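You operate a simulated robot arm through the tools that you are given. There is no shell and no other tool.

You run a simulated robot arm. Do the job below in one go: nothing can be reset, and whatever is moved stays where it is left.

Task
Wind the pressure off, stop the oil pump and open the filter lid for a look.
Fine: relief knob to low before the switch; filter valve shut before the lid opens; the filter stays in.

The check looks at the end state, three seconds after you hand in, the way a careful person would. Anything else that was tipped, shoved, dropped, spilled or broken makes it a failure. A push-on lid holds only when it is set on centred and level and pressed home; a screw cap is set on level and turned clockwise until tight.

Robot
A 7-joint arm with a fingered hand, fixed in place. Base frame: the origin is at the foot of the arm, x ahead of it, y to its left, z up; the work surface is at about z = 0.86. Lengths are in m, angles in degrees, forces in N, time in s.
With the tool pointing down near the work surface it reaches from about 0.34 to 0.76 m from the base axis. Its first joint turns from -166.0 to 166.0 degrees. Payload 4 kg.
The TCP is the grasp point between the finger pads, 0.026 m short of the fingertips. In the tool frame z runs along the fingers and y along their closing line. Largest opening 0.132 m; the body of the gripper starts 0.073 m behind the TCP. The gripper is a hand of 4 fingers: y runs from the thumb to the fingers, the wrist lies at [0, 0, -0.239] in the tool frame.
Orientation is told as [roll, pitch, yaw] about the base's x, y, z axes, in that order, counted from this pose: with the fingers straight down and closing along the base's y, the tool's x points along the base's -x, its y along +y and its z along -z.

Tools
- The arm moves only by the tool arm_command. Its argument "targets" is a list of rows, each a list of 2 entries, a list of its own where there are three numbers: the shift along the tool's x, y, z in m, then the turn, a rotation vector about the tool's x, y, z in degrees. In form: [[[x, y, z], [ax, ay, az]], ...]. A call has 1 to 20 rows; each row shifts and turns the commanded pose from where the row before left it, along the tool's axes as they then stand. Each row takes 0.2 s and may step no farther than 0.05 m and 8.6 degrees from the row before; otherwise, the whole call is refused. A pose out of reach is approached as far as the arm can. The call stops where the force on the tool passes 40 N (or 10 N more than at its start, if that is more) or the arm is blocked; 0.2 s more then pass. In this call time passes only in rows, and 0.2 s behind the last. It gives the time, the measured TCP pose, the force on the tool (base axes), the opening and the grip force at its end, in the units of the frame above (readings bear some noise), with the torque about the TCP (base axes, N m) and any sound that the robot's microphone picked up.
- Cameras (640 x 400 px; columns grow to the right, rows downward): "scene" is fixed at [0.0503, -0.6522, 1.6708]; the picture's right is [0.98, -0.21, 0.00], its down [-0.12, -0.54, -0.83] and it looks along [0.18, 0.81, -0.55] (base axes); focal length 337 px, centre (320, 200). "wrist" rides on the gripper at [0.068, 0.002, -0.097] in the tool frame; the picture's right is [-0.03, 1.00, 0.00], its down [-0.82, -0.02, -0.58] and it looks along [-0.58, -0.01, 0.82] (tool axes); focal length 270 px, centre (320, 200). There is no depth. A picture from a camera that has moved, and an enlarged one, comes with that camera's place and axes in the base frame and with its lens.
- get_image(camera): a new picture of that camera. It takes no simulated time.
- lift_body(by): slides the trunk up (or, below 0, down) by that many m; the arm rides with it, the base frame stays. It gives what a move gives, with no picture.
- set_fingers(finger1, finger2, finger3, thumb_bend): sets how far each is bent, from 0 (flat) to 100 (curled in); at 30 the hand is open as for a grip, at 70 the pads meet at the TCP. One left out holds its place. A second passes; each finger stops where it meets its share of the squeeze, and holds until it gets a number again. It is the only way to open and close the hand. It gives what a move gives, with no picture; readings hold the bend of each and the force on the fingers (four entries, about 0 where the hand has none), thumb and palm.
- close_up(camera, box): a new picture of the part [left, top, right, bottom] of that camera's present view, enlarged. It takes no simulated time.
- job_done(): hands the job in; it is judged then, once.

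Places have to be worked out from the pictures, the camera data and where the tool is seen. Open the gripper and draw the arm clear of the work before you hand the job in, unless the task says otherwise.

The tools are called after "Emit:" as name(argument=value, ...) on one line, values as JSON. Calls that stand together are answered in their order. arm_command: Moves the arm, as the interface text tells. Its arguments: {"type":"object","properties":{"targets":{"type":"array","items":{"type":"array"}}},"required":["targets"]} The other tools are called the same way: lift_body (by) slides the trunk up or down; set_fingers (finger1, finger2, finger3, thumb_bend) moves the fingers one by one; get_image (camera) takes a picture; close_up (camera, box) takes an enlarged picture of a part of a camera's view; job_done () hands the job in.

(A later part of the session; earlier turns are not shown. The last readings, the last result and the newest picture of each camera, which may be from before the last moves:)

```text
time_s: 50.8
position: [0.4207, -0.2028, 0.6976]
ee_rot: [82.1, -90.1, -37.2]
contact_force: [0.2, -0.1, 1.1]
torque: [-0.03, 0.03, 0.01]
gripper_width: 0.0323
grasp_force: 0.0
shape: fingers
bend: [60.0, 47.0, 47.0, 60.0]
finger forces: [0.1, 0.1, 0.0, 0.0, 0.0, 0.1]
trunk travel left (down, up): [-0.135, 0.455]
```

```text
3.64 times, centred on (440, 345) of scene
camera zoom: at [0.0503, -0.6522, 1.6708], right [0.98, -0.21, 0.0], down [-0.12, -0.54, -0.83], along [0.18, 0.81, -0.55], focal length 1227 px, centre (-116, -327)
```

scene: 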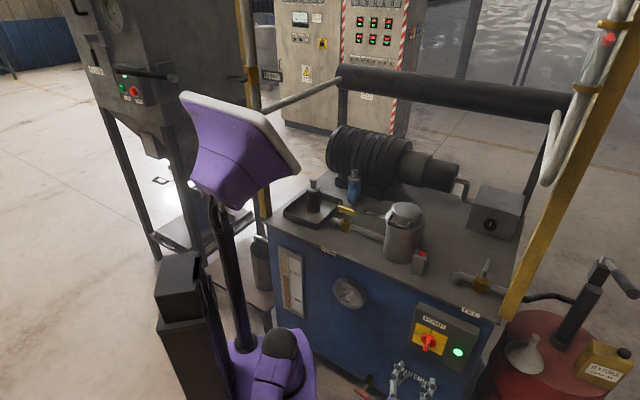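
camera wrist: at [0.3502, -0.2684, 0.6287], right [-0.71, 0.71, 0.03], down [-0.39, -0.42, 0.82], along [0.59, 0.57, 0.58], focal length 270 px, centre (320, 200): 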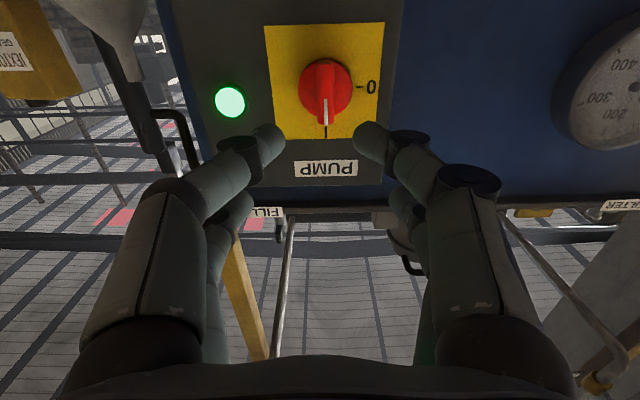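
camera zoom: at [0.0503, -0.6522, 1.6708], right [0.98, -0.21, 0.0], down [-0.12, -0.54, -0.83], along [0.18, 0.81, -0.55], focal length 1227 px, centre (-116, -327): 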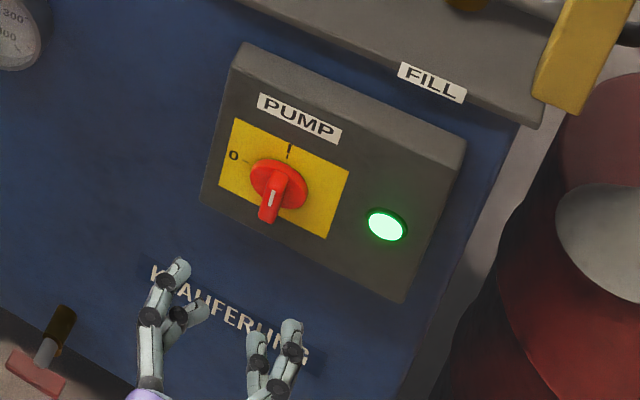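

Switch axis is at about z 0.689, e1 0.4345; the handle's front is near n 0.295 and the disc near n 0.312. I set all digits to the same opening and approach to n≈0.24, aligned with the axis.

Emit:
set_fingers(finger1=47, finger2=47, finger3=47, thumb_bend=47)

Emit:
arm_command(targets=[[[0.004, 0.0024, 0.0425], [0, 0, 0]], [[0.004, 0.0024, 0.0425], [0, 0, 0]]])

Emit:
get_image(camera="wrist")

Emit:
close_up(camera="scene", box=[390, 290, 490, 400])

```text
time_s: 51.8
position: [0.4193, -0.2009, 0.698]
ee_rot: [79.3, -90.0, -34.2]
contact_force: [0.7, -0.7, 0.0]
torque: [-0.01, 0.02, -0.02]
gripper_width: 0.0756
grasp_force: 0.1
shape: fingers
bend: [47.0, 47.0, 47.0, 47.0]
finger forces: [0.0, 0.0, 0.0, 0.0, 0.1, 0.0]
trunk travel left (down, up): [-0.135, 0.455]
```

```text
time_s: 52.4
position: [0.4772, -0.139, 0.6889]
ee_rot: [89.9, -90.0, -45.0]
contact_force: [0.1, 0.0, -0.8]
torque: [-0.02, -0.02, -0.03]
gripper_width: 0.0754
grasp_force: 0.0
shape: fingers
bend: [47.0, 47.0, 47.0, 47.0]
finger forces: [0.0, 0.0, 0.1, 0.1, 0.0, 0.0]
trunk travel left (down, up): [-0.135, 0.455]
```

```text
taken
camera wrist: at [0.4058, -0.2065, 0.6202], right [-0.71, 0.71, 0.03], down [-0.39, -0.42, 0.82], along [0.59, 0.57, 0.58], focal length 270 px, centre (320, 200)
```

wrist: 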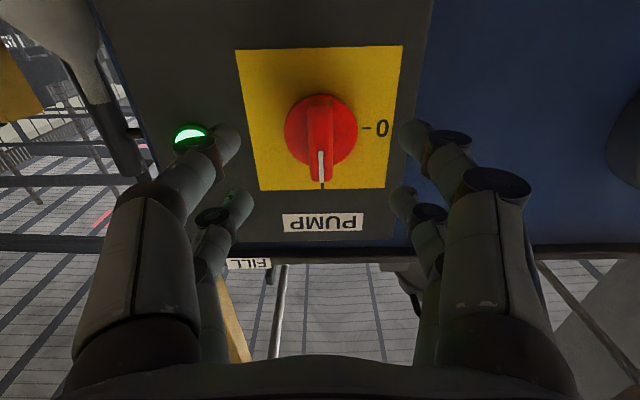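

```text
3.64 times, centred on (440, 345) of scene
camera zoom: at [0.0503, -0.6522, 1.6708], right [0.98, -0.21, 0.0], down [-0.12, -0.54, -0.83], along [0.18, 0.81, -0.55], focal length 1227 px, centre (-116, -327)
```

zoom: 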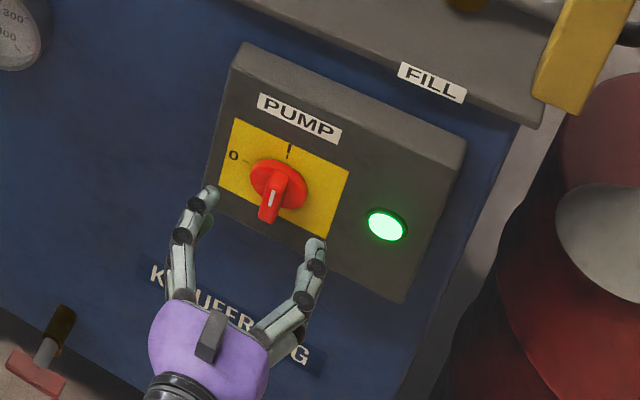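

Aligned within ~1 mm. I advance 44 mm so the fingertips straddle the handle bar without touching the disc.

Emit:
arm_command(targets=[[[0, 0.0005, 0.022], [0, 0, 0]], [[0, 0.0005, 0.022], [0, 0, 0]]])

Emit:
get_image(camera="wrist")

Emit:
close_up(camera="scene", box=[390, 290, 490, 400])

```text
time_s: 53.0
position: [0.5084, -0.1055, 0.6907]
ee_rot: [-177.2, -89.9, -137.8]
contact_force: [-0.2, 0.2, 0.1]
torque: [-0.02, -0.02, 0.02]
gripper_width: 0.0756
grasp_force: 0.1
shape: fingers
bend: [47.0, 47.0, 47.0, 47.0]
finger forces: [0.1, 0.1, 0.1, 0.1, 0.0, 0.1]
trunk travel left (down, up): [-0.135, 0.455]
```

```text
taken
camera wrist: at [0.4382, -0.1736, 0.621], right [-0.71, 0.71, 0.03], down [-0.39, -0.42, 0.82], along [0.59, 0.57, 0.58], focal length 270 px, centre (320, 200)
```

wrist: 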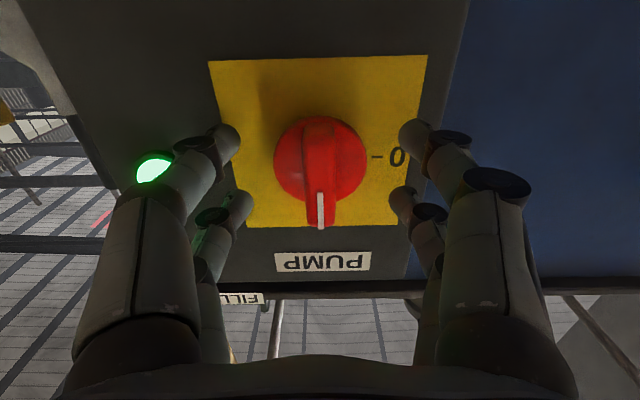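

```text
3.64 times, centred on (440, 345) of scene
camera zoom: at [0.0503, -0.6522, 1.6708], right [0.98, -0.21, 0.0], down [-0.12, -0.54, -0.83], along [0.18, 0.81, -0.55], focal length 1227 px, centre (-116, -327)
```

zoom: 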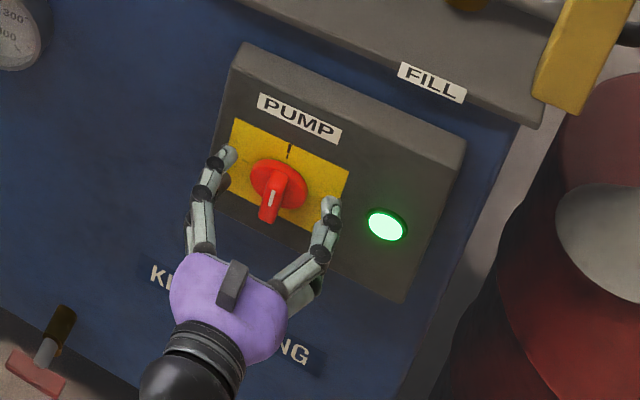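

The bar front is about 16 mm ahead of the TCP, with the tips overlapping it by ~10 mm. I go 3 mm further and close all four digits on the handle.

Emit:
arm_command(targets=[[[0, 0, 0.003], [0, 0, 0]]])

Emit:
set_fingers(finger1=75, finger2=75, finger3=75, thumb_bend=75)

Emit:
get_image(camera="wrist")

Emit:
close_up(camera="scene", box=[390, 290, 490, 400])

```text
time_s: 53.4
position: [0.509, -0.1036, 0.6894]
ee_rot: [31.3, -90.0, 13.7]
contact_force: [-0.2, 0.8, 0.1]
torque: [-0.03, 0.02, -0.03]
gripper_width: 0.0758
grasp_force: 0.0
shape: fingers
bend: [47.0, 47.0, 47.0, 47.0]
finger forces: [0.0, 0.0, 0.0, 0.0, 0.0, 0.0]
trunk travel left (down, up): [-0.135, 0.455]
```

```text
time_s: 54.4
position: [0.5098, -0.1057, 0.6894]
ee_rot: [128.4, -89.9, -83.5]
contact_force: [-1.4, -9.1, -0.7]
torque: [-0.07, 0.0, -0.18]
gripper_width: 0.0203
grasp_force: 17.3
shape: fingers
bend: [63.0, 63.0, 63.0, 68.0]
finger forces: [6.9, 7.3, 7.1, 0.0, 12.8, 0.0]
trunk travel left (down, up): [-0.135, 0.455]
```

```text
taken
camera wrist: at [0.4397, -0.1722, 0.6204], right [-0.71, 0.71, 0.03], down [-0.39, -0.42, 0.82], along [0.59, 0.57, 0.58], focal length 270 px, centre (320, 200)
```

wrist: 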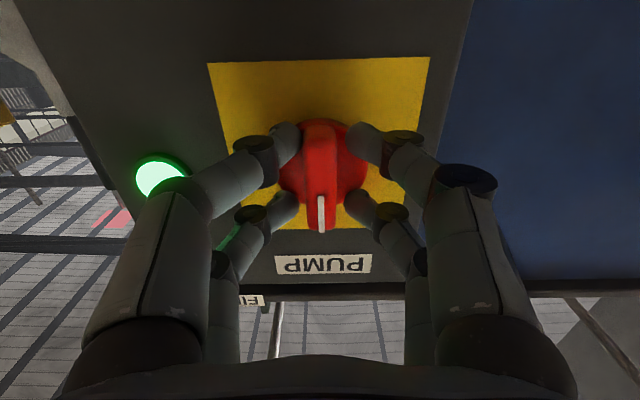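

```text
3.64 times, centred on (440, 345) of scene
camera zoom: at [0.0503, -0.6522, 1.6708], right [0.98, -0.21, 0.0], down [-0.12, -0.54, -0.83], along [0.18, 0.81, -0.55], focal length 1227 px, centre (-116, -327)
```

zoom: 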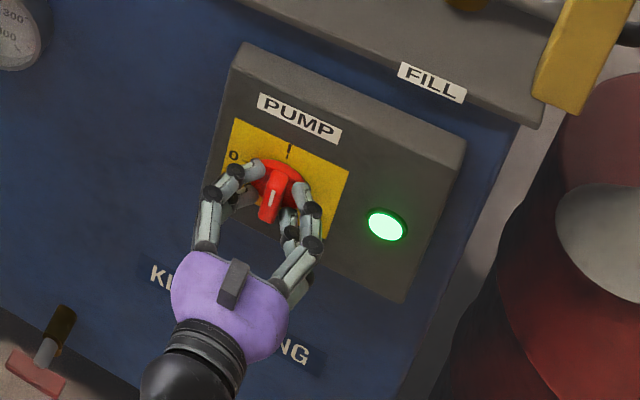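

All four digits hold the handle. I turn 40° counterclockwise about the switch axis and check.

Emit:
arm_command(targets=[[[0, 0, 0], [0, 0, -8]], [[0, 0, 0], [0, 0, -8]], [[0, 0, 0], [0, 0, -8]], [[0, 0, 0], [0, 0, -8]], [[0, 0, 0], [0, 0, -8]]])

Emit:
get_image(camera="wrist")

Emit:
get_image(camera="scene")

```text
time_s: 55.5
position: [0.5116, -0.1058, 0.6893]
ee_rot: [-90.1, -49.9, 134.9]
contact_force: [0.4, -10.1, 0.5]
torque: [0.0, 0.02, -0.19]
gripper_width: 0.0198
grasp_force: 19.9
shape: fingers
bend: [63.0, 64.0, 63.0, 68.0]
finger forces: [8.0, 8.2, 8.3, 0.0, 14.7, 0.0]
trunk travel left (down, up): [-0.135, 0.455]
```

```text
taken
camera wrist: at [0.471, -0.2035, 0.6357], right [-0.55, 0.55, -0.62], down [-0.77, -0.05, 0.64], along [0.32, 0.83, 0.45], focal length 270 px, centre (320, 200)
```

wrist: 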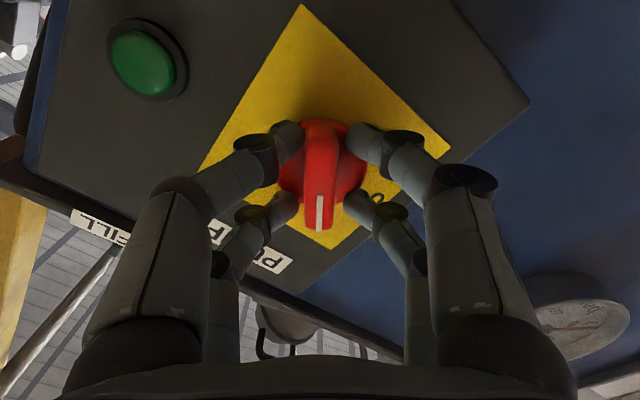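

```text
taken
```

scene: 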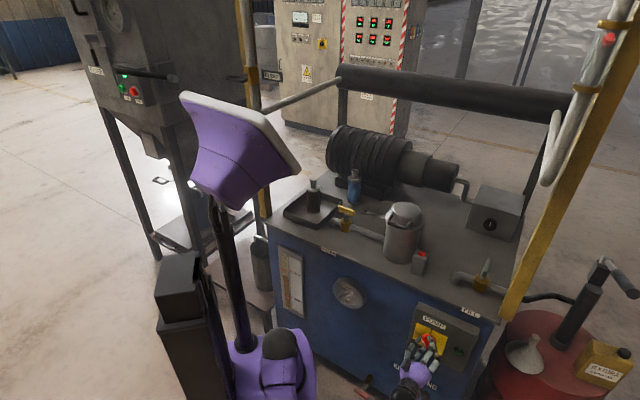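

The handle follows and the green lamp has gone off already. I continue the remaining 50° to "0".

Emit:
arm_command(targets=[[[0, 0, 0], [0, 0, -8]], [[0, 0, 0], [0, 0, -8]], [[0, 0, 0], [0, 0, -8]], [[0, 0, 0], [0, 0, -8]], [[0, 0, 0], [0, 0, -8]], [[0, 0, 0], [0, 0, -5]], [[0, 0, 0], [0, 0, -5]]])

Emit:
get_image(camera="wrist")

Emit:
close_up(camera="scene", box=[390, 290, 490, 400])

```text
time_s: 56.1
position: [0.512, -0.1035, 0.6926]
ee_rot: [-89.1, -38.9, 133.3]
contact_force: [-13.0, -42.0, -16.9]
torque: [-0.66, 0.42, -0.51]
gripper_width: 0.0208
grasp_force: 32.8
shape: fingers
bend: [64.0, 65.0, 66.0, 69.0]
finger forces: [20.8, 14.3, 7.1, 0.0, 23.9, 0.0]
out of reach, approached as far as the arm can: row 2
trunk travel left (down, up): [-0.135, 0.455]
stopped in row 2: the force on the tool passed its limit at 58 N (the readings are from after the stop); the commanded pose is now the measured one
```

```text
taken
camera wrist: at [0.4772, -0.209, 0.65], right [-0.46, 0.46, -0.76], down [-0.84, 0.05, 0.54], along [0.29, 0.89, 0.36], focal length 270 px, centre (320, 200)
```

wrist: 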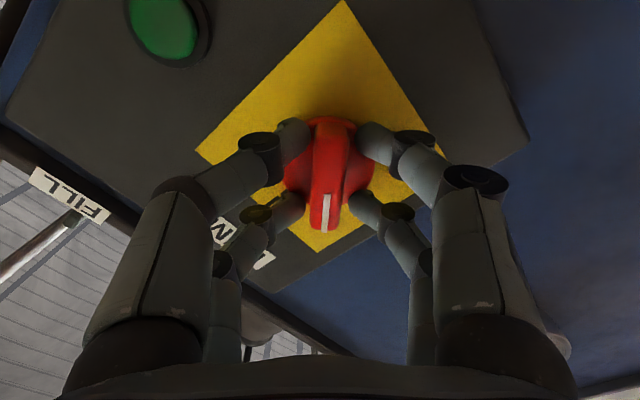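

```text
3.64 times, centred on (440, 345) of scene
camera zoom: at [0.0503, -0.6522, 1.6708], right [0.98, -0.21, 0.0], down [-0.12, -0.54, -0.83], along [0.18, 0.81, -0.55], focal length 1227 px, centre (-116, -327)
```

zoom: 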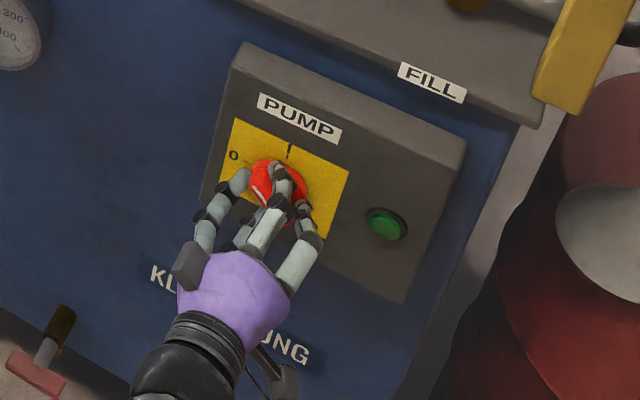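

The wrist ran into a joint limit at about 50° of turn; the lamp is off but the handle isn't at "0" yet. I release the handle to relieve the force and back straight off.

Emit:
set_fingers(finger1=45, finger2=45, finger3=45, thumb_bend=45)

Emit:
arm_command(targets=[[[0, 0, -0.03], [0, 0, 0]], [[0, 0, -0.03], [0, 0, 0]]])

Emit:
get_image(camera="wrist")

Emit:
close_up(camera="scene", box=[390, 290, 490, 400])

Emit:
get_image(camera="scene")

```text
time_s: 57.1
position: [0.5112, -0.0977, 0.6962]
ee_rot: [-89.2, -38.9, 134.0]
contact_force: [0.2, -0.1, -0.8]
torque: [-0.03, 0.04, -0.01]
gripper_width: 0.0822
grasp_force: 0.0
shape: fingers
bend: [45.0, 45.0, 45.0, 45.0]
finger forces: [0.1, 0.0, 0.0, 0.0, 0.1, 0.0]
trunk travel left (down, up): [-0.135, 0.455]
```

```text
time_s: 57.7
position: [0.4682, -0.1225, 0.7155]
ee_rot: [-88.7, -39.0, 133.6]
contact_force: [0.6, -0.5, -0.4]
torque: [0.0, -0.01, 0.01]
gripper_width: 0.0823
grasp_force: 0.1
shape: fingers
bend: [45.0, 45.0, 45.0, 45.0]
finger forces: [0.0, 0.1, 0.0, 0.0, 0.0, 0.1]
out of reach, approached as far as the arm can: row 1, 2
trunk travel left (down, up): [-0.135, 0.455]
```

```text
taken
camera wrist: at [0.4354, -0.2267, 0.6718], right [-0.46, 0.46, -0.76], down [-0.84, 0.05, 0.54], along [0.28, 0.89, 0.36], focal length 270 px, centre (320, 200)
```

wrist: 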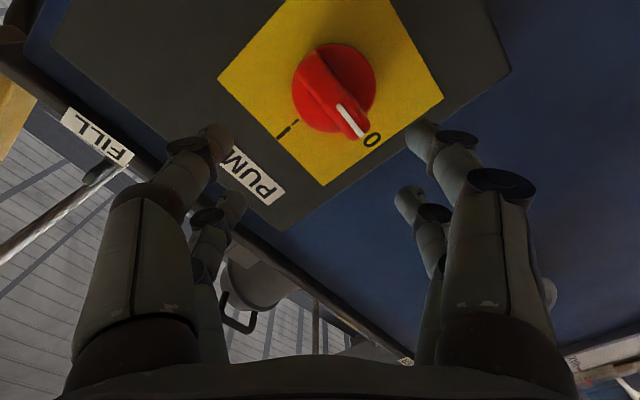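

```text
3.64 times, centred on (440, 345) of scene
camera zoom: at [0.0503, -0.6522, 1.6708], right [0.98, -0.21, 0.0], down [-0.12, -0.54, -0.83], along [0.18, 0.81, -0.55], focal length 1227 px, centre (-116, -327)
```

zoom: 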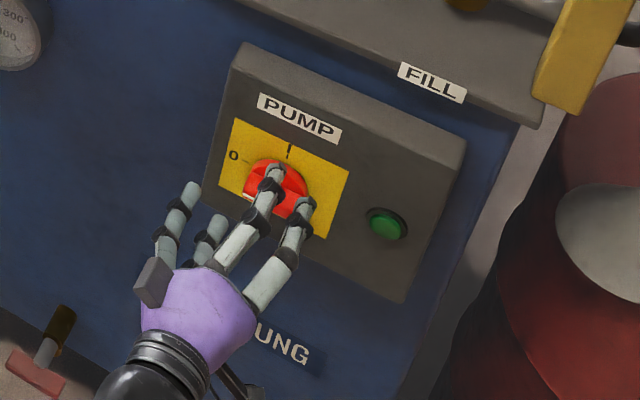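

```text
taken
```

scene: 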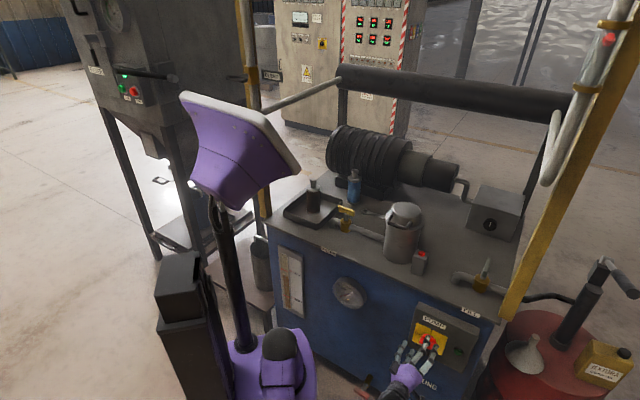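

The handle has snapped over to "0" once released (the white mark points at 0, lamp off). The arm is at a limit, so I first rotate the hand back to an easier roll while staying away from the panel.

Emit:
arm_command(targets=[[[0, 0, -0.01], [0, 0, 8]], [[0, 0, -0.01], [0, 0, 8]], [[0, 0, -0.01], [0, 0, 8]], [[0, 0, -0.01], [0, 0, 8]], [[0, 0, -0.01], [0, 0, 8]], [[0, 0, -0.01], [0, 0, 8]]])

Emit:
get_image(camera="wrist")

Emit:
close_up(camera="scene", box=[390, 290, 490, 400])

```text
time_s: 59.1
position: [0.4282, -0.1647, 0.7175]
ee_rot: [-77.4, -87.0, 122.0]
contact_force: [-0.3, -0.7, 0.5]
torque: [-0.01, 0.0, 0.0]
gripper_width: 0.0824
grasp_force: 0.0
shape: fingers
bend: [45.0, 45.0, 45.0, 45.0]
finger forces: [0.1, 0.1, 0.0, 0.0, 0.0, 0.0]
trunk travel left (down, up): [-0.135, 0.455]
```

```text
taken
camera wrist: at [0.3578, -0.2339, 0.649], right [-0.7, 0.71, -0.03], down [-0.42, -0.38, 0.82], along [0.58, 0.59, 0.57], focal length 270 px, centre (320, 200)
```

wrist: 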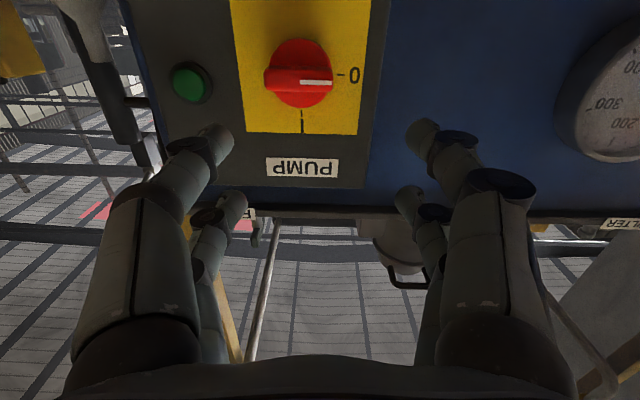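

```text
3.64 times, centred on (440, 345) of scene
camera zoom: at [0.0503, -0.6522, 1.6708], right [0.98, -0.21, 0.0], down [-0.12, -0.54, -0.83], along [0.18, 0.81, -0.55], focal length 1227 px, centre (-116, -327)
```

zoom: 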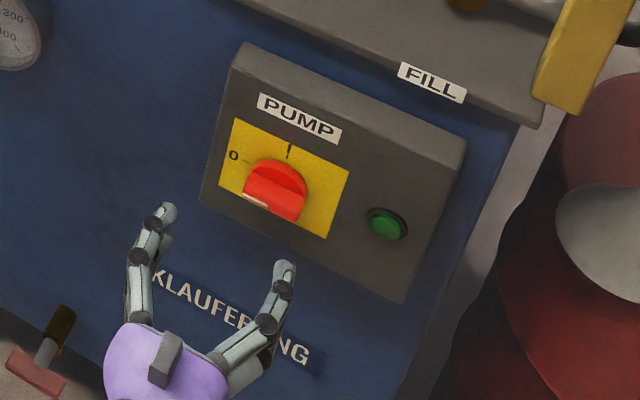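

The pump switch sits squarely at "0" and the lamp is dark. Next is the filter valve (yellow T-handle, which I place near (0.357, 0.31)); I raise the trunk back up first, hand still in free space in front of the table.

Emit:
arm_command(targets=[[[0, 0, -0.03], [0, 0, 3]]])

Emit:
lift_body(by=0.43)

Emit:
get_image(camera="scene")

```text
time_s: 59.5
position: [0.4057, -0.1875, 0.7181]
ee_rot: [-4.2, -89.3, 48.7]
contact_force: [0.0, -1.2, -0.3]
torque: [-0.01, 0.0, -0.03]
gripper_width: 0.0822
grasp_force: 0.2
shape: fingers
bend: [45.0, 45.0, 45.0, 45.0]
finger forces: [0.1, 0.0, 0.0, 0.0, 0.0, 0.0]
trunk travel left (down, up): [-0.135, 0.455]
```

```text
refused: 0.43 is not a number from -0.4 to 0.4
```

```text
taken
```

scene: 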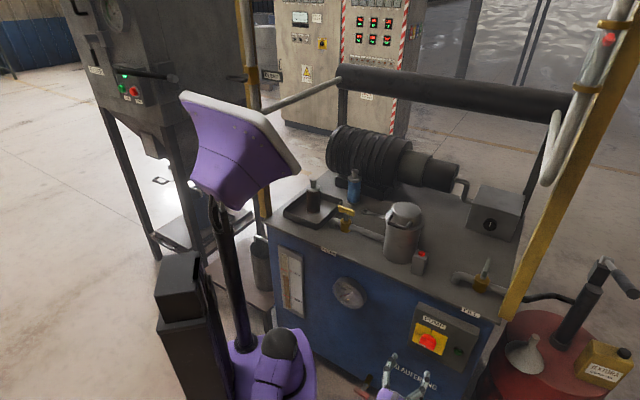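

The lift call is limited to 0.4 per step; I raise by 0.4.

Emit:
lift_body(by=0.4)

Emit:
get_image(camera="scene")

Emit:
get_image(camera="wrist")

```text
time_s: 63.3
position: [0.4062, -0.1861, 1.1182]
ee_rot: [-10.6, -89.4, 55.1]
contact_force: [0.7, -0.1, -0.7]
torque: [0.01, -0.01, 0.0]
gripper_width: 0.0823
grasp_force: 0.0
shape: fingers
bend: [45.0, 45.0, 45.0, 45.0]
finger forces: [0.0, 0.0, 0.0, 0.0, 0.1, 0.0]
trunk travel left (down, up): [-0.535, 0.055]
```

```text
taken
```

scene: 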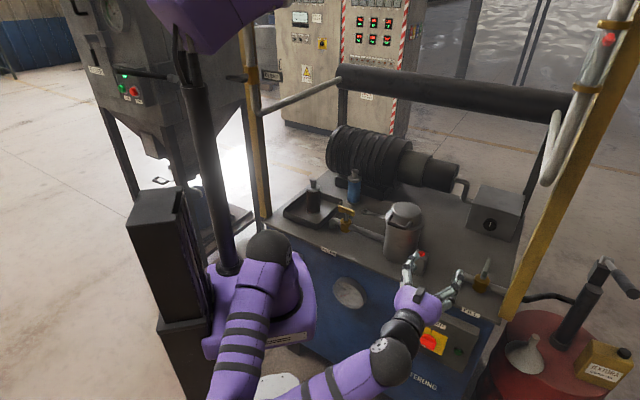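

```text
taken
camera wrist: at [0.3347, -0.2532, 1.0491], right [-0.7, 0.71, 0.02], down [-0.39, -0.41, 0.82], along [0.6, 0.57, 0.57], focal length 270 px, centre (320, 200)
```

wrist: 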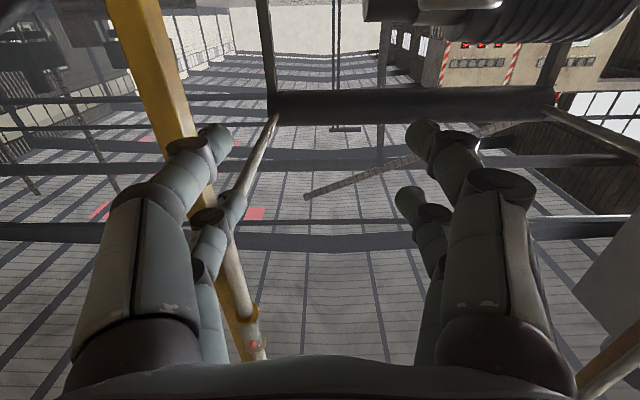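

Hand is up and clear. I rotate the tool to point straight down again (90° about its closing line).

Emit:
arm_command(targets=[[[0, 0, 0], [0, 7.5, 0]], [[0, 0, 0], [0, 7.5, 0]], [[0, 0, 0], [0, 7.5, 0]], [[0, 0, 0], [0, 7.5, 0]], [[0, 0, 0], [0, 7.5, 0]], [[0, 0, 0], [0, 7.5, 0]], [[0, 0, 0], [0, 7.5, 0]], [[0, 0, 0], [0, 7.5, 0]], [[0, 0, 0], [0, 7.5, 0]], [[0, 0, 0], [0, 7.5, 0]], [[0, 0, 0], [0, 7.5, 0]], [[0, 0, 0], [0, 7.5, 0]]])

Emit:
get_image(camera="scene")

Emit:
get_image(camera="wrist")

```text
time_s: 65.9
position: [0.4053, -0.1859, 1.1178]
ee_rot: [-0.2, 0.8, 44.5]
contact_force: [1.3, -0.7, 0.4]
torque: [0.01, 0.0, 0.0]
gripper_width: 0.0822
grasp_force: 0.1
shape: fingers
bend: [45.0, 45.0, 45.0, 45.0]
finger forces: [0.0, 0.0, 0.0, 0.0, 0.1, 0.0]
trunk travel left (down, up): [-0.535, 0.055]
```

```text
taken
```

scene: 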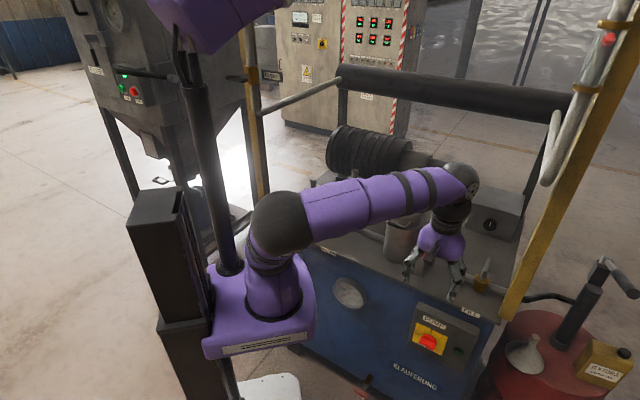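

```text
taken
camera wrist: at [0.3561, -0.231, 1.2145], right [-0.68, 0.73, 0.0], down [0.6, 0.56, 0.57], along [0.42, 0.38, -0.82], focal length 270 px, centre (320, 200)
```

wrist: 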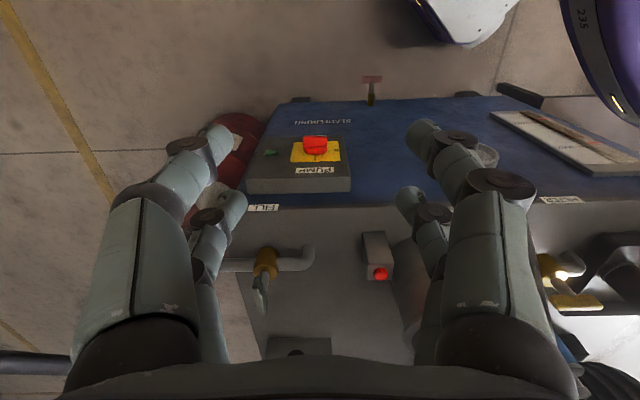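

Tool is vertical again. I travel at z≈1.14 along the table front toward the filter valve, then yaw to 135° so the fingers will close across the T-bar.

Emit:
arm_command(targets=[[[-0.0285, 0.0352, -0.0027], [0, 0, 0]], [[-0.0285, 0.0352, -0.0027], [0, 0, 0]], [[-0.0285, 0.0352, -0.0027], [0, 0, 0]], [[-0.0285, 0.0352, -0.0027], [0, 0, 0]], [[-0.0285, 0.0352, -0.0027], [0, 0, 0]], [[-0.0285, 0.0352, -0.0027], [0, 0, 0]], [[-0.0285, 0.0352, -0.0027], [0, 0, 0]], [[-0.0285, 0.0352, -0.0027], [0, 0, 0]], [[-0.0285, 0.0352, -0.0027], [0, 0, 0]], [[-0.0285, 0.0352, -0.0027], [0, 0, 0]], [[-0.0285, 0.0352, -0.0027], [0, 0, 0]]])

Emit:
get_image(camera="scene")

Emit:
get_image(camera="wrist")

```text
time_s: 68.3
position: [0.3597, 0.3115, 1.1432]
ee_rot: [-0.2, 0.7, 44.4]
contact_force: [0.3, -1.0, -0.5]
torque: [0.01, -0.02, 0.02]
gripper_width: 0.0824
grasp_force: 0.1
shape: fingers
bend: [45.0, 45.0, 45.0, 45.0]
finger forces: [0.0, 0.0, 0.0, 0.0, 0.1, 0.0]
trunk travel left (down, up): [-0.535, 0.055]
```

```text
taken
```

scene: 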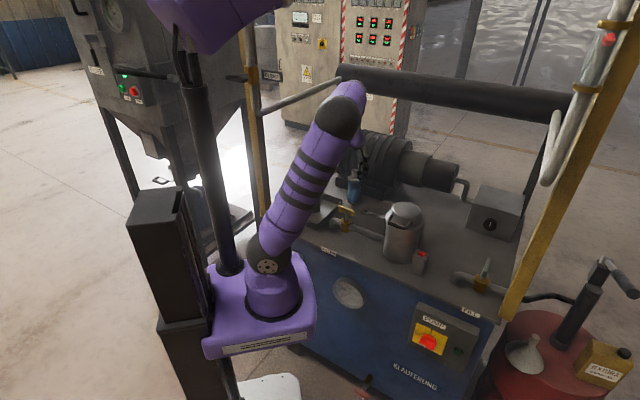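

```text
taken
camera wrist: at [0.3094, 0.2657, 1.2398], right [-0.68, 0.73, 0.0], down [0.6, 0.56, 0.57], along [0.42, 0.38, -0.82], focal length 270 px, centre (320, 200)
```

wrist: 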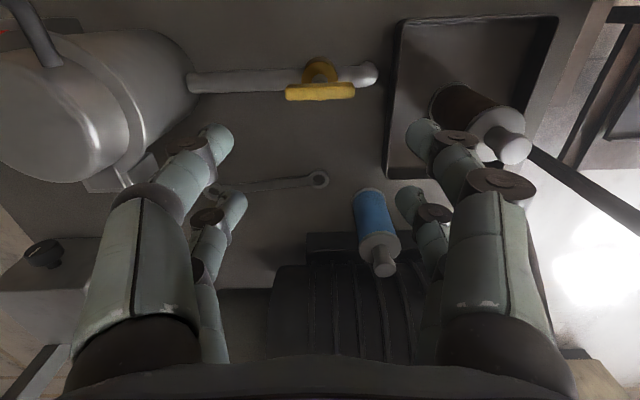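

The T-handle is clearly along the pipe (open), centred near (0.359, 0.309, 0.95). I yaw the hand by +90° to 135° right above it.

Emit:
arm_command(targets=[[[0, 0, 0], [0, 0, -7.55]], [[0, 0, 0], [0, 0, -7.55]], [[0, 0, 0], [0, 0, -7.55]], [[0, 0, 0], [0, 0, -7.55]], [[0, 0, 0], [0, 0, -7.55]], [[0, 0, 0], [0, 0, -7.55]], [[0, 0, 0], [0, 0, -7.55]], [[0, 0, 0], [0, 0, -7.55]], [[0, 0, 0], [0, 0, -7.55]], [[0, 0, 0], [0, 0, -7.55]], [[0, 0, 0], [0, 0, -7.55]], [[0, 0, 0], [0, 0, -7.55]]])

Emit:
get_image(camera="wrist")

Emit:
get_image(camera="scene")

```text
time_s: 70.9
position: [0.3588, 0.3091, 1.1422]
ee_rot: [0.7, 0.1, 135.4]
contact_force: [0.6, 0.5, 0.3]
torque: [-0.02, -0.02, 0.03]
gripper_width: 0.0825
grasp_force: 0.0
shape: fingers
bend: [45.0, 45.0, 45.0, 45.0]
finger forces: [0.0, 0.0, 0.0, 0.0, 0.0, 0.0]
trunk travel left (down, up): [-0.535, 0.055]
```

```text
taken
camera wrist: at [0.4059, 0.2616, 1.2381], right [-0.72, -0.69, 0.01], down [-0.56, 0.59, 0.58], along [-0.41, 0.41, -0.82], focal length 270 px, centre (320, 200)
```

wrist: 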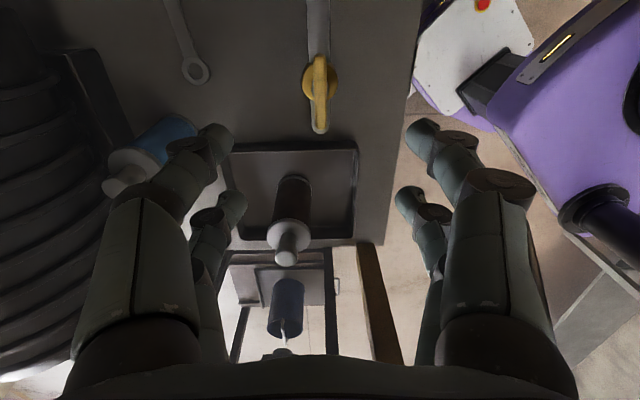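

```text
taken
```

scene: 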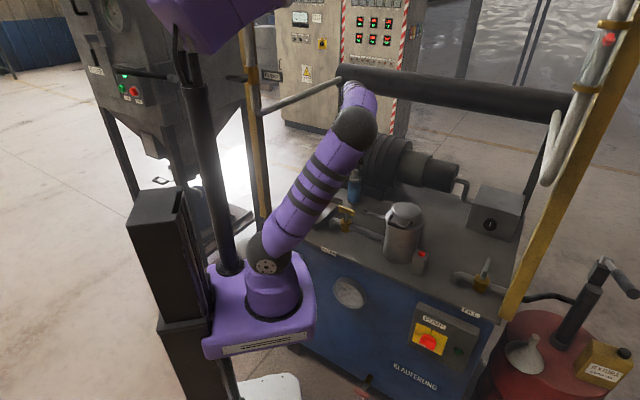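

The T-bar runs along the image column direction directly below, so the finger closing line is across it. I descend to z≈1.0 and check alignment.

Emit:
arm_command(targets=[[[0, 0, 0.0475], [0, 0, 0]], [[0, 0, 0.0475], [0, 0, 0]], [[0, 0, 0.0475], [0, 0, 0]]])

Emit:
get_image(camera="wrist")

Emit:
close_up(camera="scene", box=[280, 150, 440, 250])

```text
time_s: 71.7
position: [0.3592, 0.3095, 1.0001]
ee_rot: [0.7, 0.0, 135.1]
contact_force: [0.2, -1.0, 0.5]
torque: [-0.01, 0.0, 0.0]
gripper_width: 0.0826
grasp_force: 0.0
shape: fingers
bend: [45.0, 45.0, 45.0, 45.0]
finger forces: [0.1, 0.1, 0.1, 0.1, 0.0, 0.1]
trunk travel left (down, up): [-0.535, 0.055]
```

```text
taken
camera wrist: at [0.4061, 0.2612, 1.0964], right [-0.72, -0.69, 0.01], down [-0.56, 0.6, 0.58], along [-0.4, 0.41, -0.82], focal length 270 px, centre (320, 200)
```

wrist: 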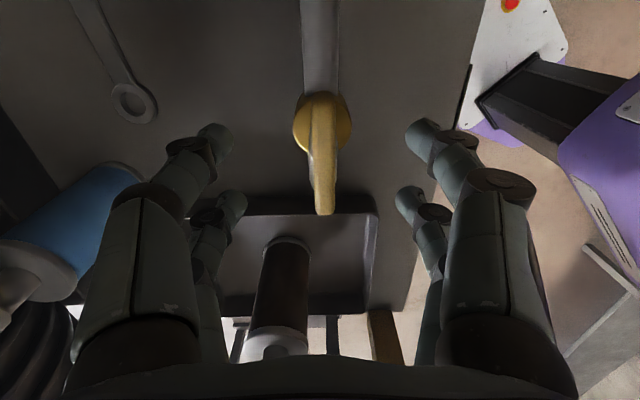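

```text
4.00 times, centred on (360, 200) of scene
camera zoom: at [0.0503, -0.6522, 1.6708], right [0.98, -0.21, 0.0], down [-0.12, -0.54, -0.83], along [0.18, 0.81, -0.55], focal length 1350 px, centre (160, 200)
```

zoom: 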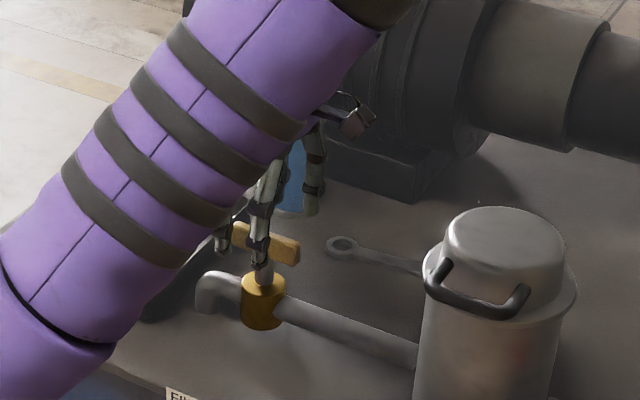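

I zoom in on the T-bar to pin down its ends and offset relative to the fingertips.

Emit:
close_up(camera="wrist", box=[220, 70, 420, 230])

```text
2.50 times, centred on (320, 150) of wrist
camera zoom: at [0.4061, 0.2612, 1.0964], right [-0.72, -0.69, 0.01], down [-0.56, 0.6, 0.58], along [-0.4, 0.41, -0.82], focal length 676 px, centre (320, 325)
```

zoom: 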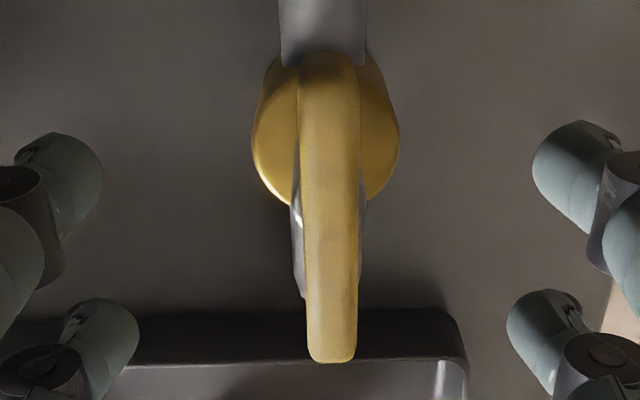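

The bar is ~2 mm off toward −n; I correct that and descend 48 mm so the pads are at the T-bar's height.

Emit:
arm_command(targets=[[[0.0005, 0.0012, 0.024], [0, 0, 0]], [[0.0005, 0.0012, 0.024], [0, 0, 0]]])

Emit:
get_image(camera="wrist")

Emit:
close_up(camera="scene", box=[310, 170, 390, 240])

```text
time_s: 72.3
position: [0.3574, 0.3047, 0.9528]
ee_rot: [0.6, 0.1, 135.1]
contact_force: [0.4, 0.3, 0.2]
torque: [-0.03, -0.02, 0.01]
gripper_width: 0.0826
grasp_force: 0.1
shape: fingers
bend: [45.0, 45.0, 45.0, 45.0]
finger forces: [0.0, 0.0, 0.1, 0.0, 0.1, 0.0]
trunk travel left (down, up): [-0.535, 0.055]
```

```text
taken
camera wrist: at [0.4041, 0.2573, 1.0486], right [-0.72, -0.69, 0.01], down [-0.56, 0.6, 0.58], along [-0.4, 0.41, -0.82], focal length 270 px, centre (320, 200)
```

wrist: 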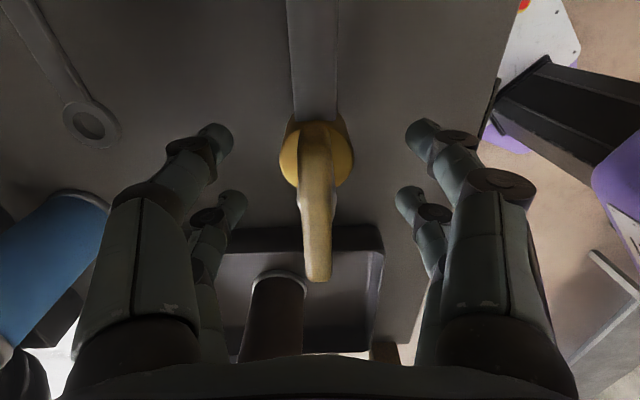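

```text
5.71 times, centred on (350, 205) of scene
camera zoom: at [0.0503, -0.6522, 1.6708], right [0.98, -0.21, 0.0], down [-0.12, -0.54, -0.83], along [0.18, 0.81, -0.55], focal length 1928 px, centre (149, 171)
```

zoom: 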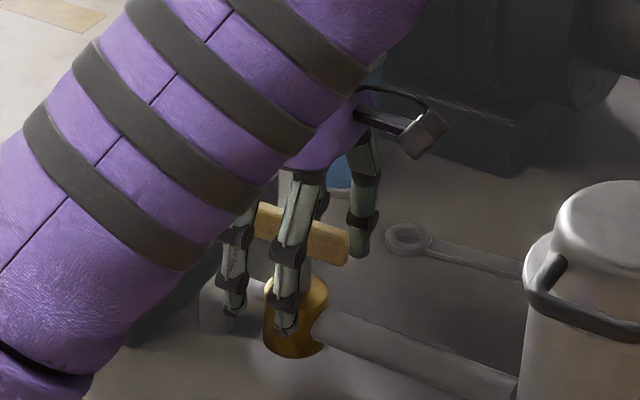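

The bar is between the fingers and the stem axis sits ~3 mm toward +e1 of the TCP. I correct that (and raise 4 mm) and close all four digits on the bar.

Emit:
arm_command(targets=[[[0.003, -0.001, -0.004], [0, 0, 0]]])

Emit:
set_fingers(finger1=75, finger2=75, finger3=75, thumb_bend=75)

Emit:
get_image(camera="wrist")

Emit:
close_up(camera="scene", box=[310, 170, 390, 240])

```text
time_s: 72.7
position: [0.3605, 0.3055, 0.9573]
ee_rot: [0.6, 0.2, 135.0]
contact_force: [-0.3, 0.0, -0.5]
torque: [-0.04, -0.02, -0.02]
gripper_width: 0.0821
grasp_force: 0.1
shape: fingers
bend: [45.0, 45.0, 45.0, 45.0]
finger forces: [0.0, 0.0, 0.0, 0.0, 0.0, 0.1]
trunk travel left (down, up): [-0.535, 0.055]
```

```text
time_s: 73.7
position: [0.3584, 0.3051, 0.9547]
ee_rot: [0.8, 0.1, 135.1]
contact_force: [0.4, 2.1, -14.5]
torque: [0.02, 0.03, 0.04]
gripper_width: 0.0
grasp_force: 11.4
shape: fingers
bend: [73.0, 73.0, 73.0, 71.0]
finger forces: [5.4, 5.2, 5.4, 0.1, 7.7, 0.0]
trunk travel left (down, up): [-0.535, 0.055]
```

```text
taken
camera wrist: at [0.4068, 0.2568, 1.0517], right [-0.72, -0.69, 0.01], down [-0.56, 0.6, 0.58], along [-0.41, 0.41, -0.82], focal length 270 px, centre (320, 200)
```

wrist: 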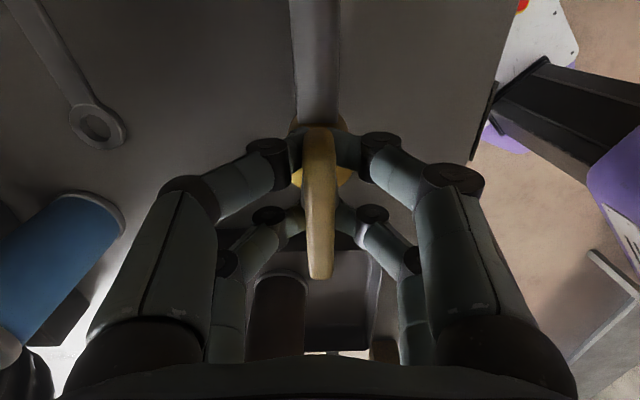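

```text
5.71 times, centred on (350, 205) of scene
camera zoom: at [0.0503, -0.6522, 1.6708], right [0.98, -0.21, 0.0], down [-0.12, -0.54, -0.83], along [0.18, 0.81, -0.55], focal length 1928 px, centre (149, 171)
```

zoom: 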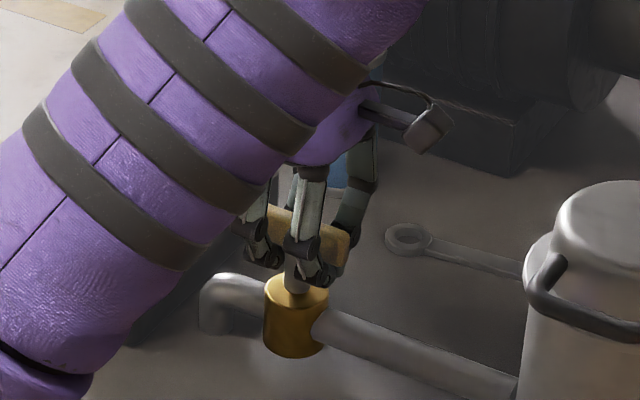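

The tips curled in under the bar (14 N vertical pull), so the grip is too low. I open, rise 12 mm and close again.

Emit:
set_fingers(finger1=48, finger2=48, finger3=48, thumb_bend=48)

Emit:
arm_command(targets=[[[0, 0, -0.012], [0, 0, 0]]])

Emit:
set_fingers(finger1=70, finger2=70, finger3=70, thumb_bend=70)

Emit:
get_image(camera="wrist")

Emit:
close_up(camera="scene", box=[310, 170, 390, 240])

```text
time_s: 74.7
position: [0.359, 0.3043, 0.9568]
ee_rot: [0.7, 0.1, 135.1]
contact_force: [0.2, -0.1, 1.3]
torque: [0.0, -0.03, 0.01]
gripper_width: 0.0722
grasp_force: 0.0
shape: fingers
bend: [48.0, 48.0, 48.0, 48.0]
finger forces: [0.0, 0.0, 0.0, 0.0, 0.1, 0.0]
trunk travel left (down, up): [-0.535, 0.055]
```

```text
time_s: 75.1
position: [0.3591, 0.3048, 0.9676]
ee_rot: [0.7, 0.1, 135.0]
contact_force: [0.4, -1.1, 0.5]
torque: [0.01, 0.01, 0.0]
gripper_width: 0.0721
grasp_force: 0.0
shape: fingers
bend: [48.0, 48.0, 48.0, 48.0]
finger forces: [0.1, 0.1, 0.0, 0.0, 0.1, 0.1]
trunk travel left (down, up): [-0.535, 0.055]
```

```text
time_s: 76.1
position: [0.3598, 0.3058, 0.9679]
ee_rot: [0.7, 0.1, 135.1]
contact_force: [1.8, 1.3, -1.0]
torque: [0.02, -0.05, -0.01]
gripper_width: 0.0096
grasp_force: 4.6
shape: fingers
bend: [67.0, 68.0, 67.0, 68.0]
finger forces: [2.0, 1.8, 2.4, 0.1, 3.3, 0.1]
trunk travel left (down, up): [-0.535, 0.055]
```

```text
taken
camera wrist: at [0.4063, 0.2568, 1.0641], right [-0.72, -0.69, 0.01], down [-0.56, 0.6, 0.58], along [-0.4, 0.41, -0.82], focal length 270 px, centre (320, 200)
```

wrist: 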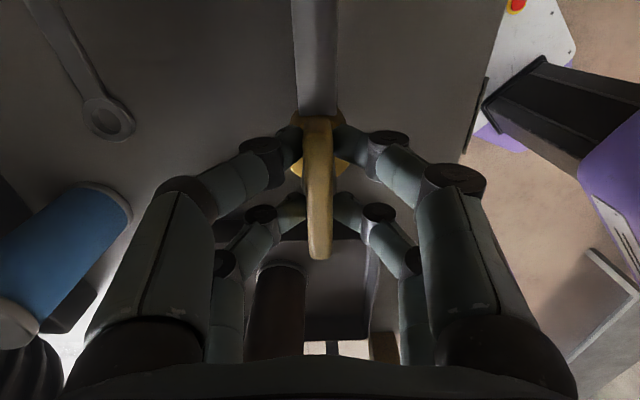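

```text
5.71 times, centred on (350, 205) of scene
camera zoom: at [0.0503, -0.6522, 1.6708], right [0.98, -0.21, 0.0], down [-0.12, -0.54, -0.83], along [0.18, 0.81, -0.55], focal length 1928 px, centre (149, 171)
```

zoom: 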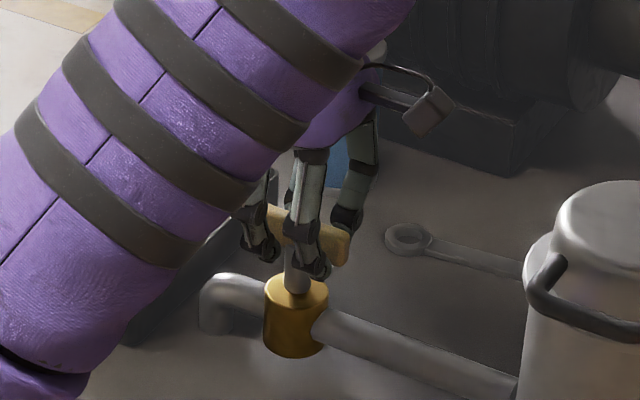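

Now the bar is pinched properly without vertical pull. I tighten the squeeze a bit.

Emit:
set_fingers(finger1=76, finger2=76, finger3=76, thumb_bend=76)

```text
time_s: 77.1
position: [0.3603, 0.3059, 0.9673]
ee_rot: [0.7, 0.1, 135.0]
contact_force: [3.3, 3.3, -6.9]
torque: [0.08, -0.09, 0.09]
gripper_width: 0.008
grasp_force: 13.7
shape: fingers
bend: [70.0, 70.0, 69.0, 67.0]
finger forces: [6.0, 5.3, 5.7, 0.0, 10.2, 0.0]
trunk travel left (down, up): [-0.535, 0.055]
```

Grip is firm. I try turning clockwise (seen from above) by 16° and check the reaction.

Emit:
arm_command(targets=[[[0, 0, 0], [0, 0, 5]], [[0, 0, 0], [0, 0, 5]], [[0, 0, 0], [0, 0, 6]]])

Emit:
get_image(camera="wrist")

Emit:
close_up(camera="scene", box=[310, 170, 390, 240])

```text
time_s: 77.9
position: [0.3589, 0.3051, 0.9673]
ee_rot: [0.7, 0.3, 119.0]
contact_force: [2.3, 1.4, -4.7]
torque: [0.04, 0.0, 0.1]
gripper_width: 0.0081
grasp_force: 13.4
shape: fingers
bend: [70.0, 70.0, 70.0, 67.0]
finger forces: [6.2, 6.4, 5.0, 0.0, 10.0, 0.0]
trunk travel left (down, up): [-0.535, 0.055]
```

```text
taken
camera wrist: at [0.3908, 0.2456, 1.0636], right [-0.89, -0.46, 0.01], down [-0.37, 0.73, 0.57], along [-0.27, 0.5, -0.82], focal length 270 px, centre (320, 200)
```

wrist: 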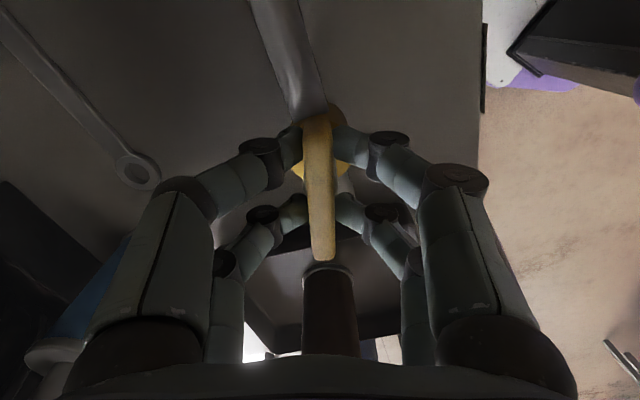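

```text
5.71 times, centred on (350, 205) of scene
camera zoom: at [0.0503, -0.6522, 1.6708], right [0.98, -0.21, 0.0], down [-0.12, -0.54, -0.83], along [0.18, 0.81, -0.55], focal length 1928 px, centre (149, 171)
```

zoom: 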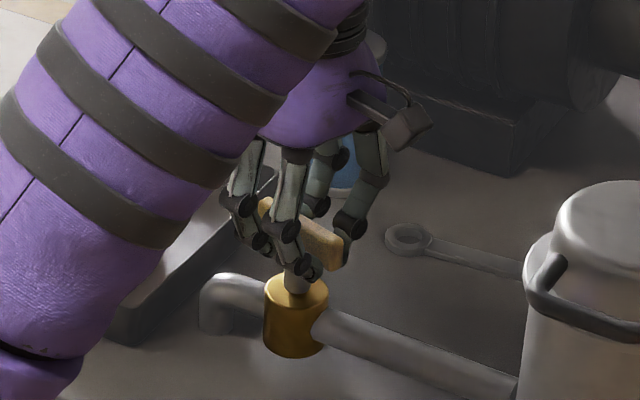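

The valve turns clockwise with little resistance. I continue by 40° and check again.

Emit:
arm_command(targets=[[[0, 0, 0], [0, 0, 8]], [[0, 0, 0], [0, 0, 8]], [[0, 0, 0], [0, 0, 8]], [[0, 0, 0], [0, 0, 8]], [[0, 0, 0], [0, 0, 8]]])

Emit:
get_image(camera="wrist")

Emit:
get_image(camera="scene")

```text
time_s: 79.1
position: [0.3584, 0.3043, 0.9681]
ee_rot: [0.4, 0.7, 79.0]
contact_force: [-4.2, -3.0, -6.2]
torque: [0.0, 0.09, 0.15]
gripper_width: 0.0082
grasp_force: 13.3
shape: fingers
bend: [70.0, 70.0, 70.0, 67.0]
finger forces: [7.0, 8.4, 3.4, 0.1, 8.0, 0.0]
trunk travel left (down, up): [-0.535, 0.055]
```

```text
taken
camera wrist: at [0.3438, 0.239, 1.0644], right [-0.98, 0.22, 0.01], down [0.18, 0.8, 0.57], along [0.12, 0.55, -0.82], focal length 270 px, centre (320, 200)
```

wrist: 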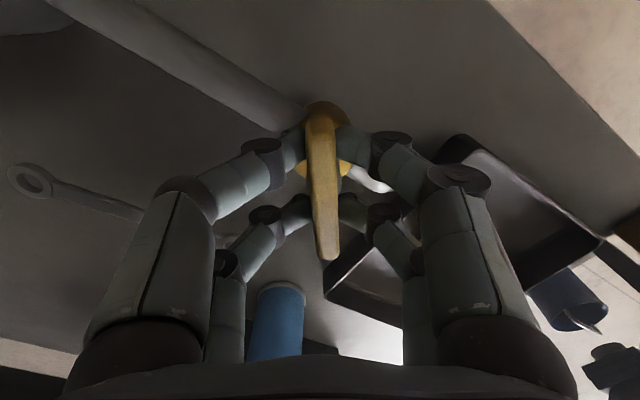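

```text
taken
```

scene: 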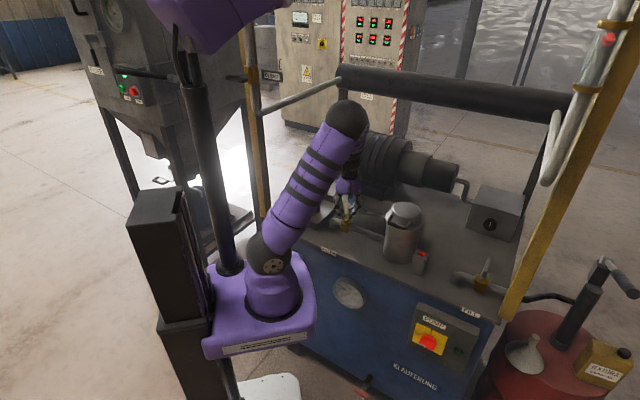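

It's at about 56°. I turn the last 34–36° to crosswise.

Emit:
arm_command(targets=[[[0, 0, 0], [0, 0, 8]], [[0, 0, 0], [0, 0, 8]], [[0, 0, 0], [0, 0, 8]], [[0, 0, 0], [0, 0, 6]], [[0, 0, 0], [0, 0, 5]]])

Emit:
get_image(camera="wrist")

Emit:
close_up(camera="scene", box=[310, 170, 390, 240])

```text
time_s: 80.3
position: [0.3577, 0.3033, 0.9673]
ee_rot: [-0.2, 0.8, 44.0]
contact_force: [-11.3, -3.3, -5.4]
torque: [0.02, 0.22, 0.09]
gripper_width: 0.0082
grasp_force: 13.1
shape: fingers
bend: [70.0, 70.0, 71.0, 69.0]
finger forces: [8.3, 8.0, 3.8, 0.0, 6.6, 0.1]
trunk travel left (down, up): [-0.535, 0.055]
```

```text
taken
camera wrist: at [0.3073, 0.259, 1.0646], right [-0.68, 0.74, 0.0], down [0.61, 0.56, 0.57], along [0.42, 0.38, -0.82], focal length 270 px, centre (320, 200)
```

wrist: 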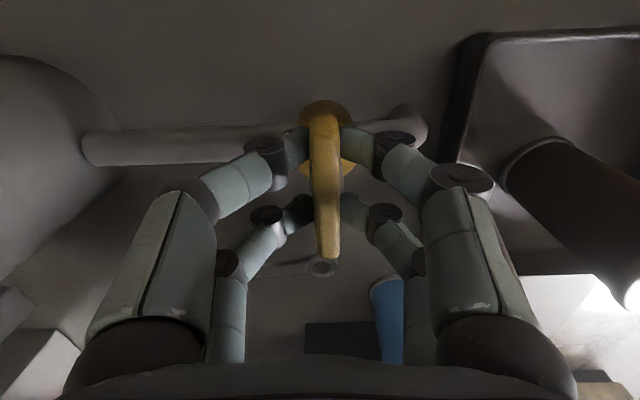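

```text
5.71 times, centred on (350, 205) of scene
camera zoom: at [0.0503, -0.6522, 1.6708], right [0.98, -0.21, 0.0], down [-0.12, -0.54, -0.83], along [0.18, 0.81, -0.55], focal length 1928 px, centre (149, 171)
```

zoom: 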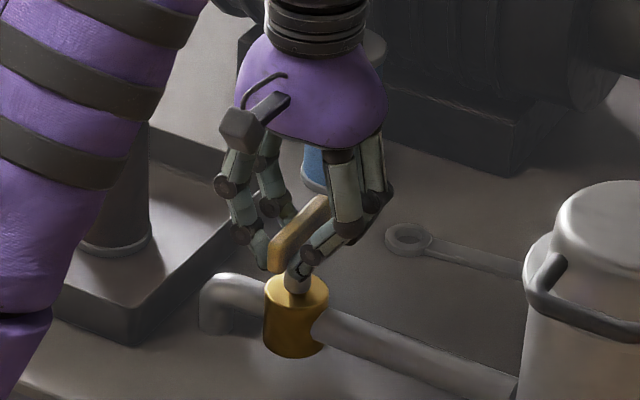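

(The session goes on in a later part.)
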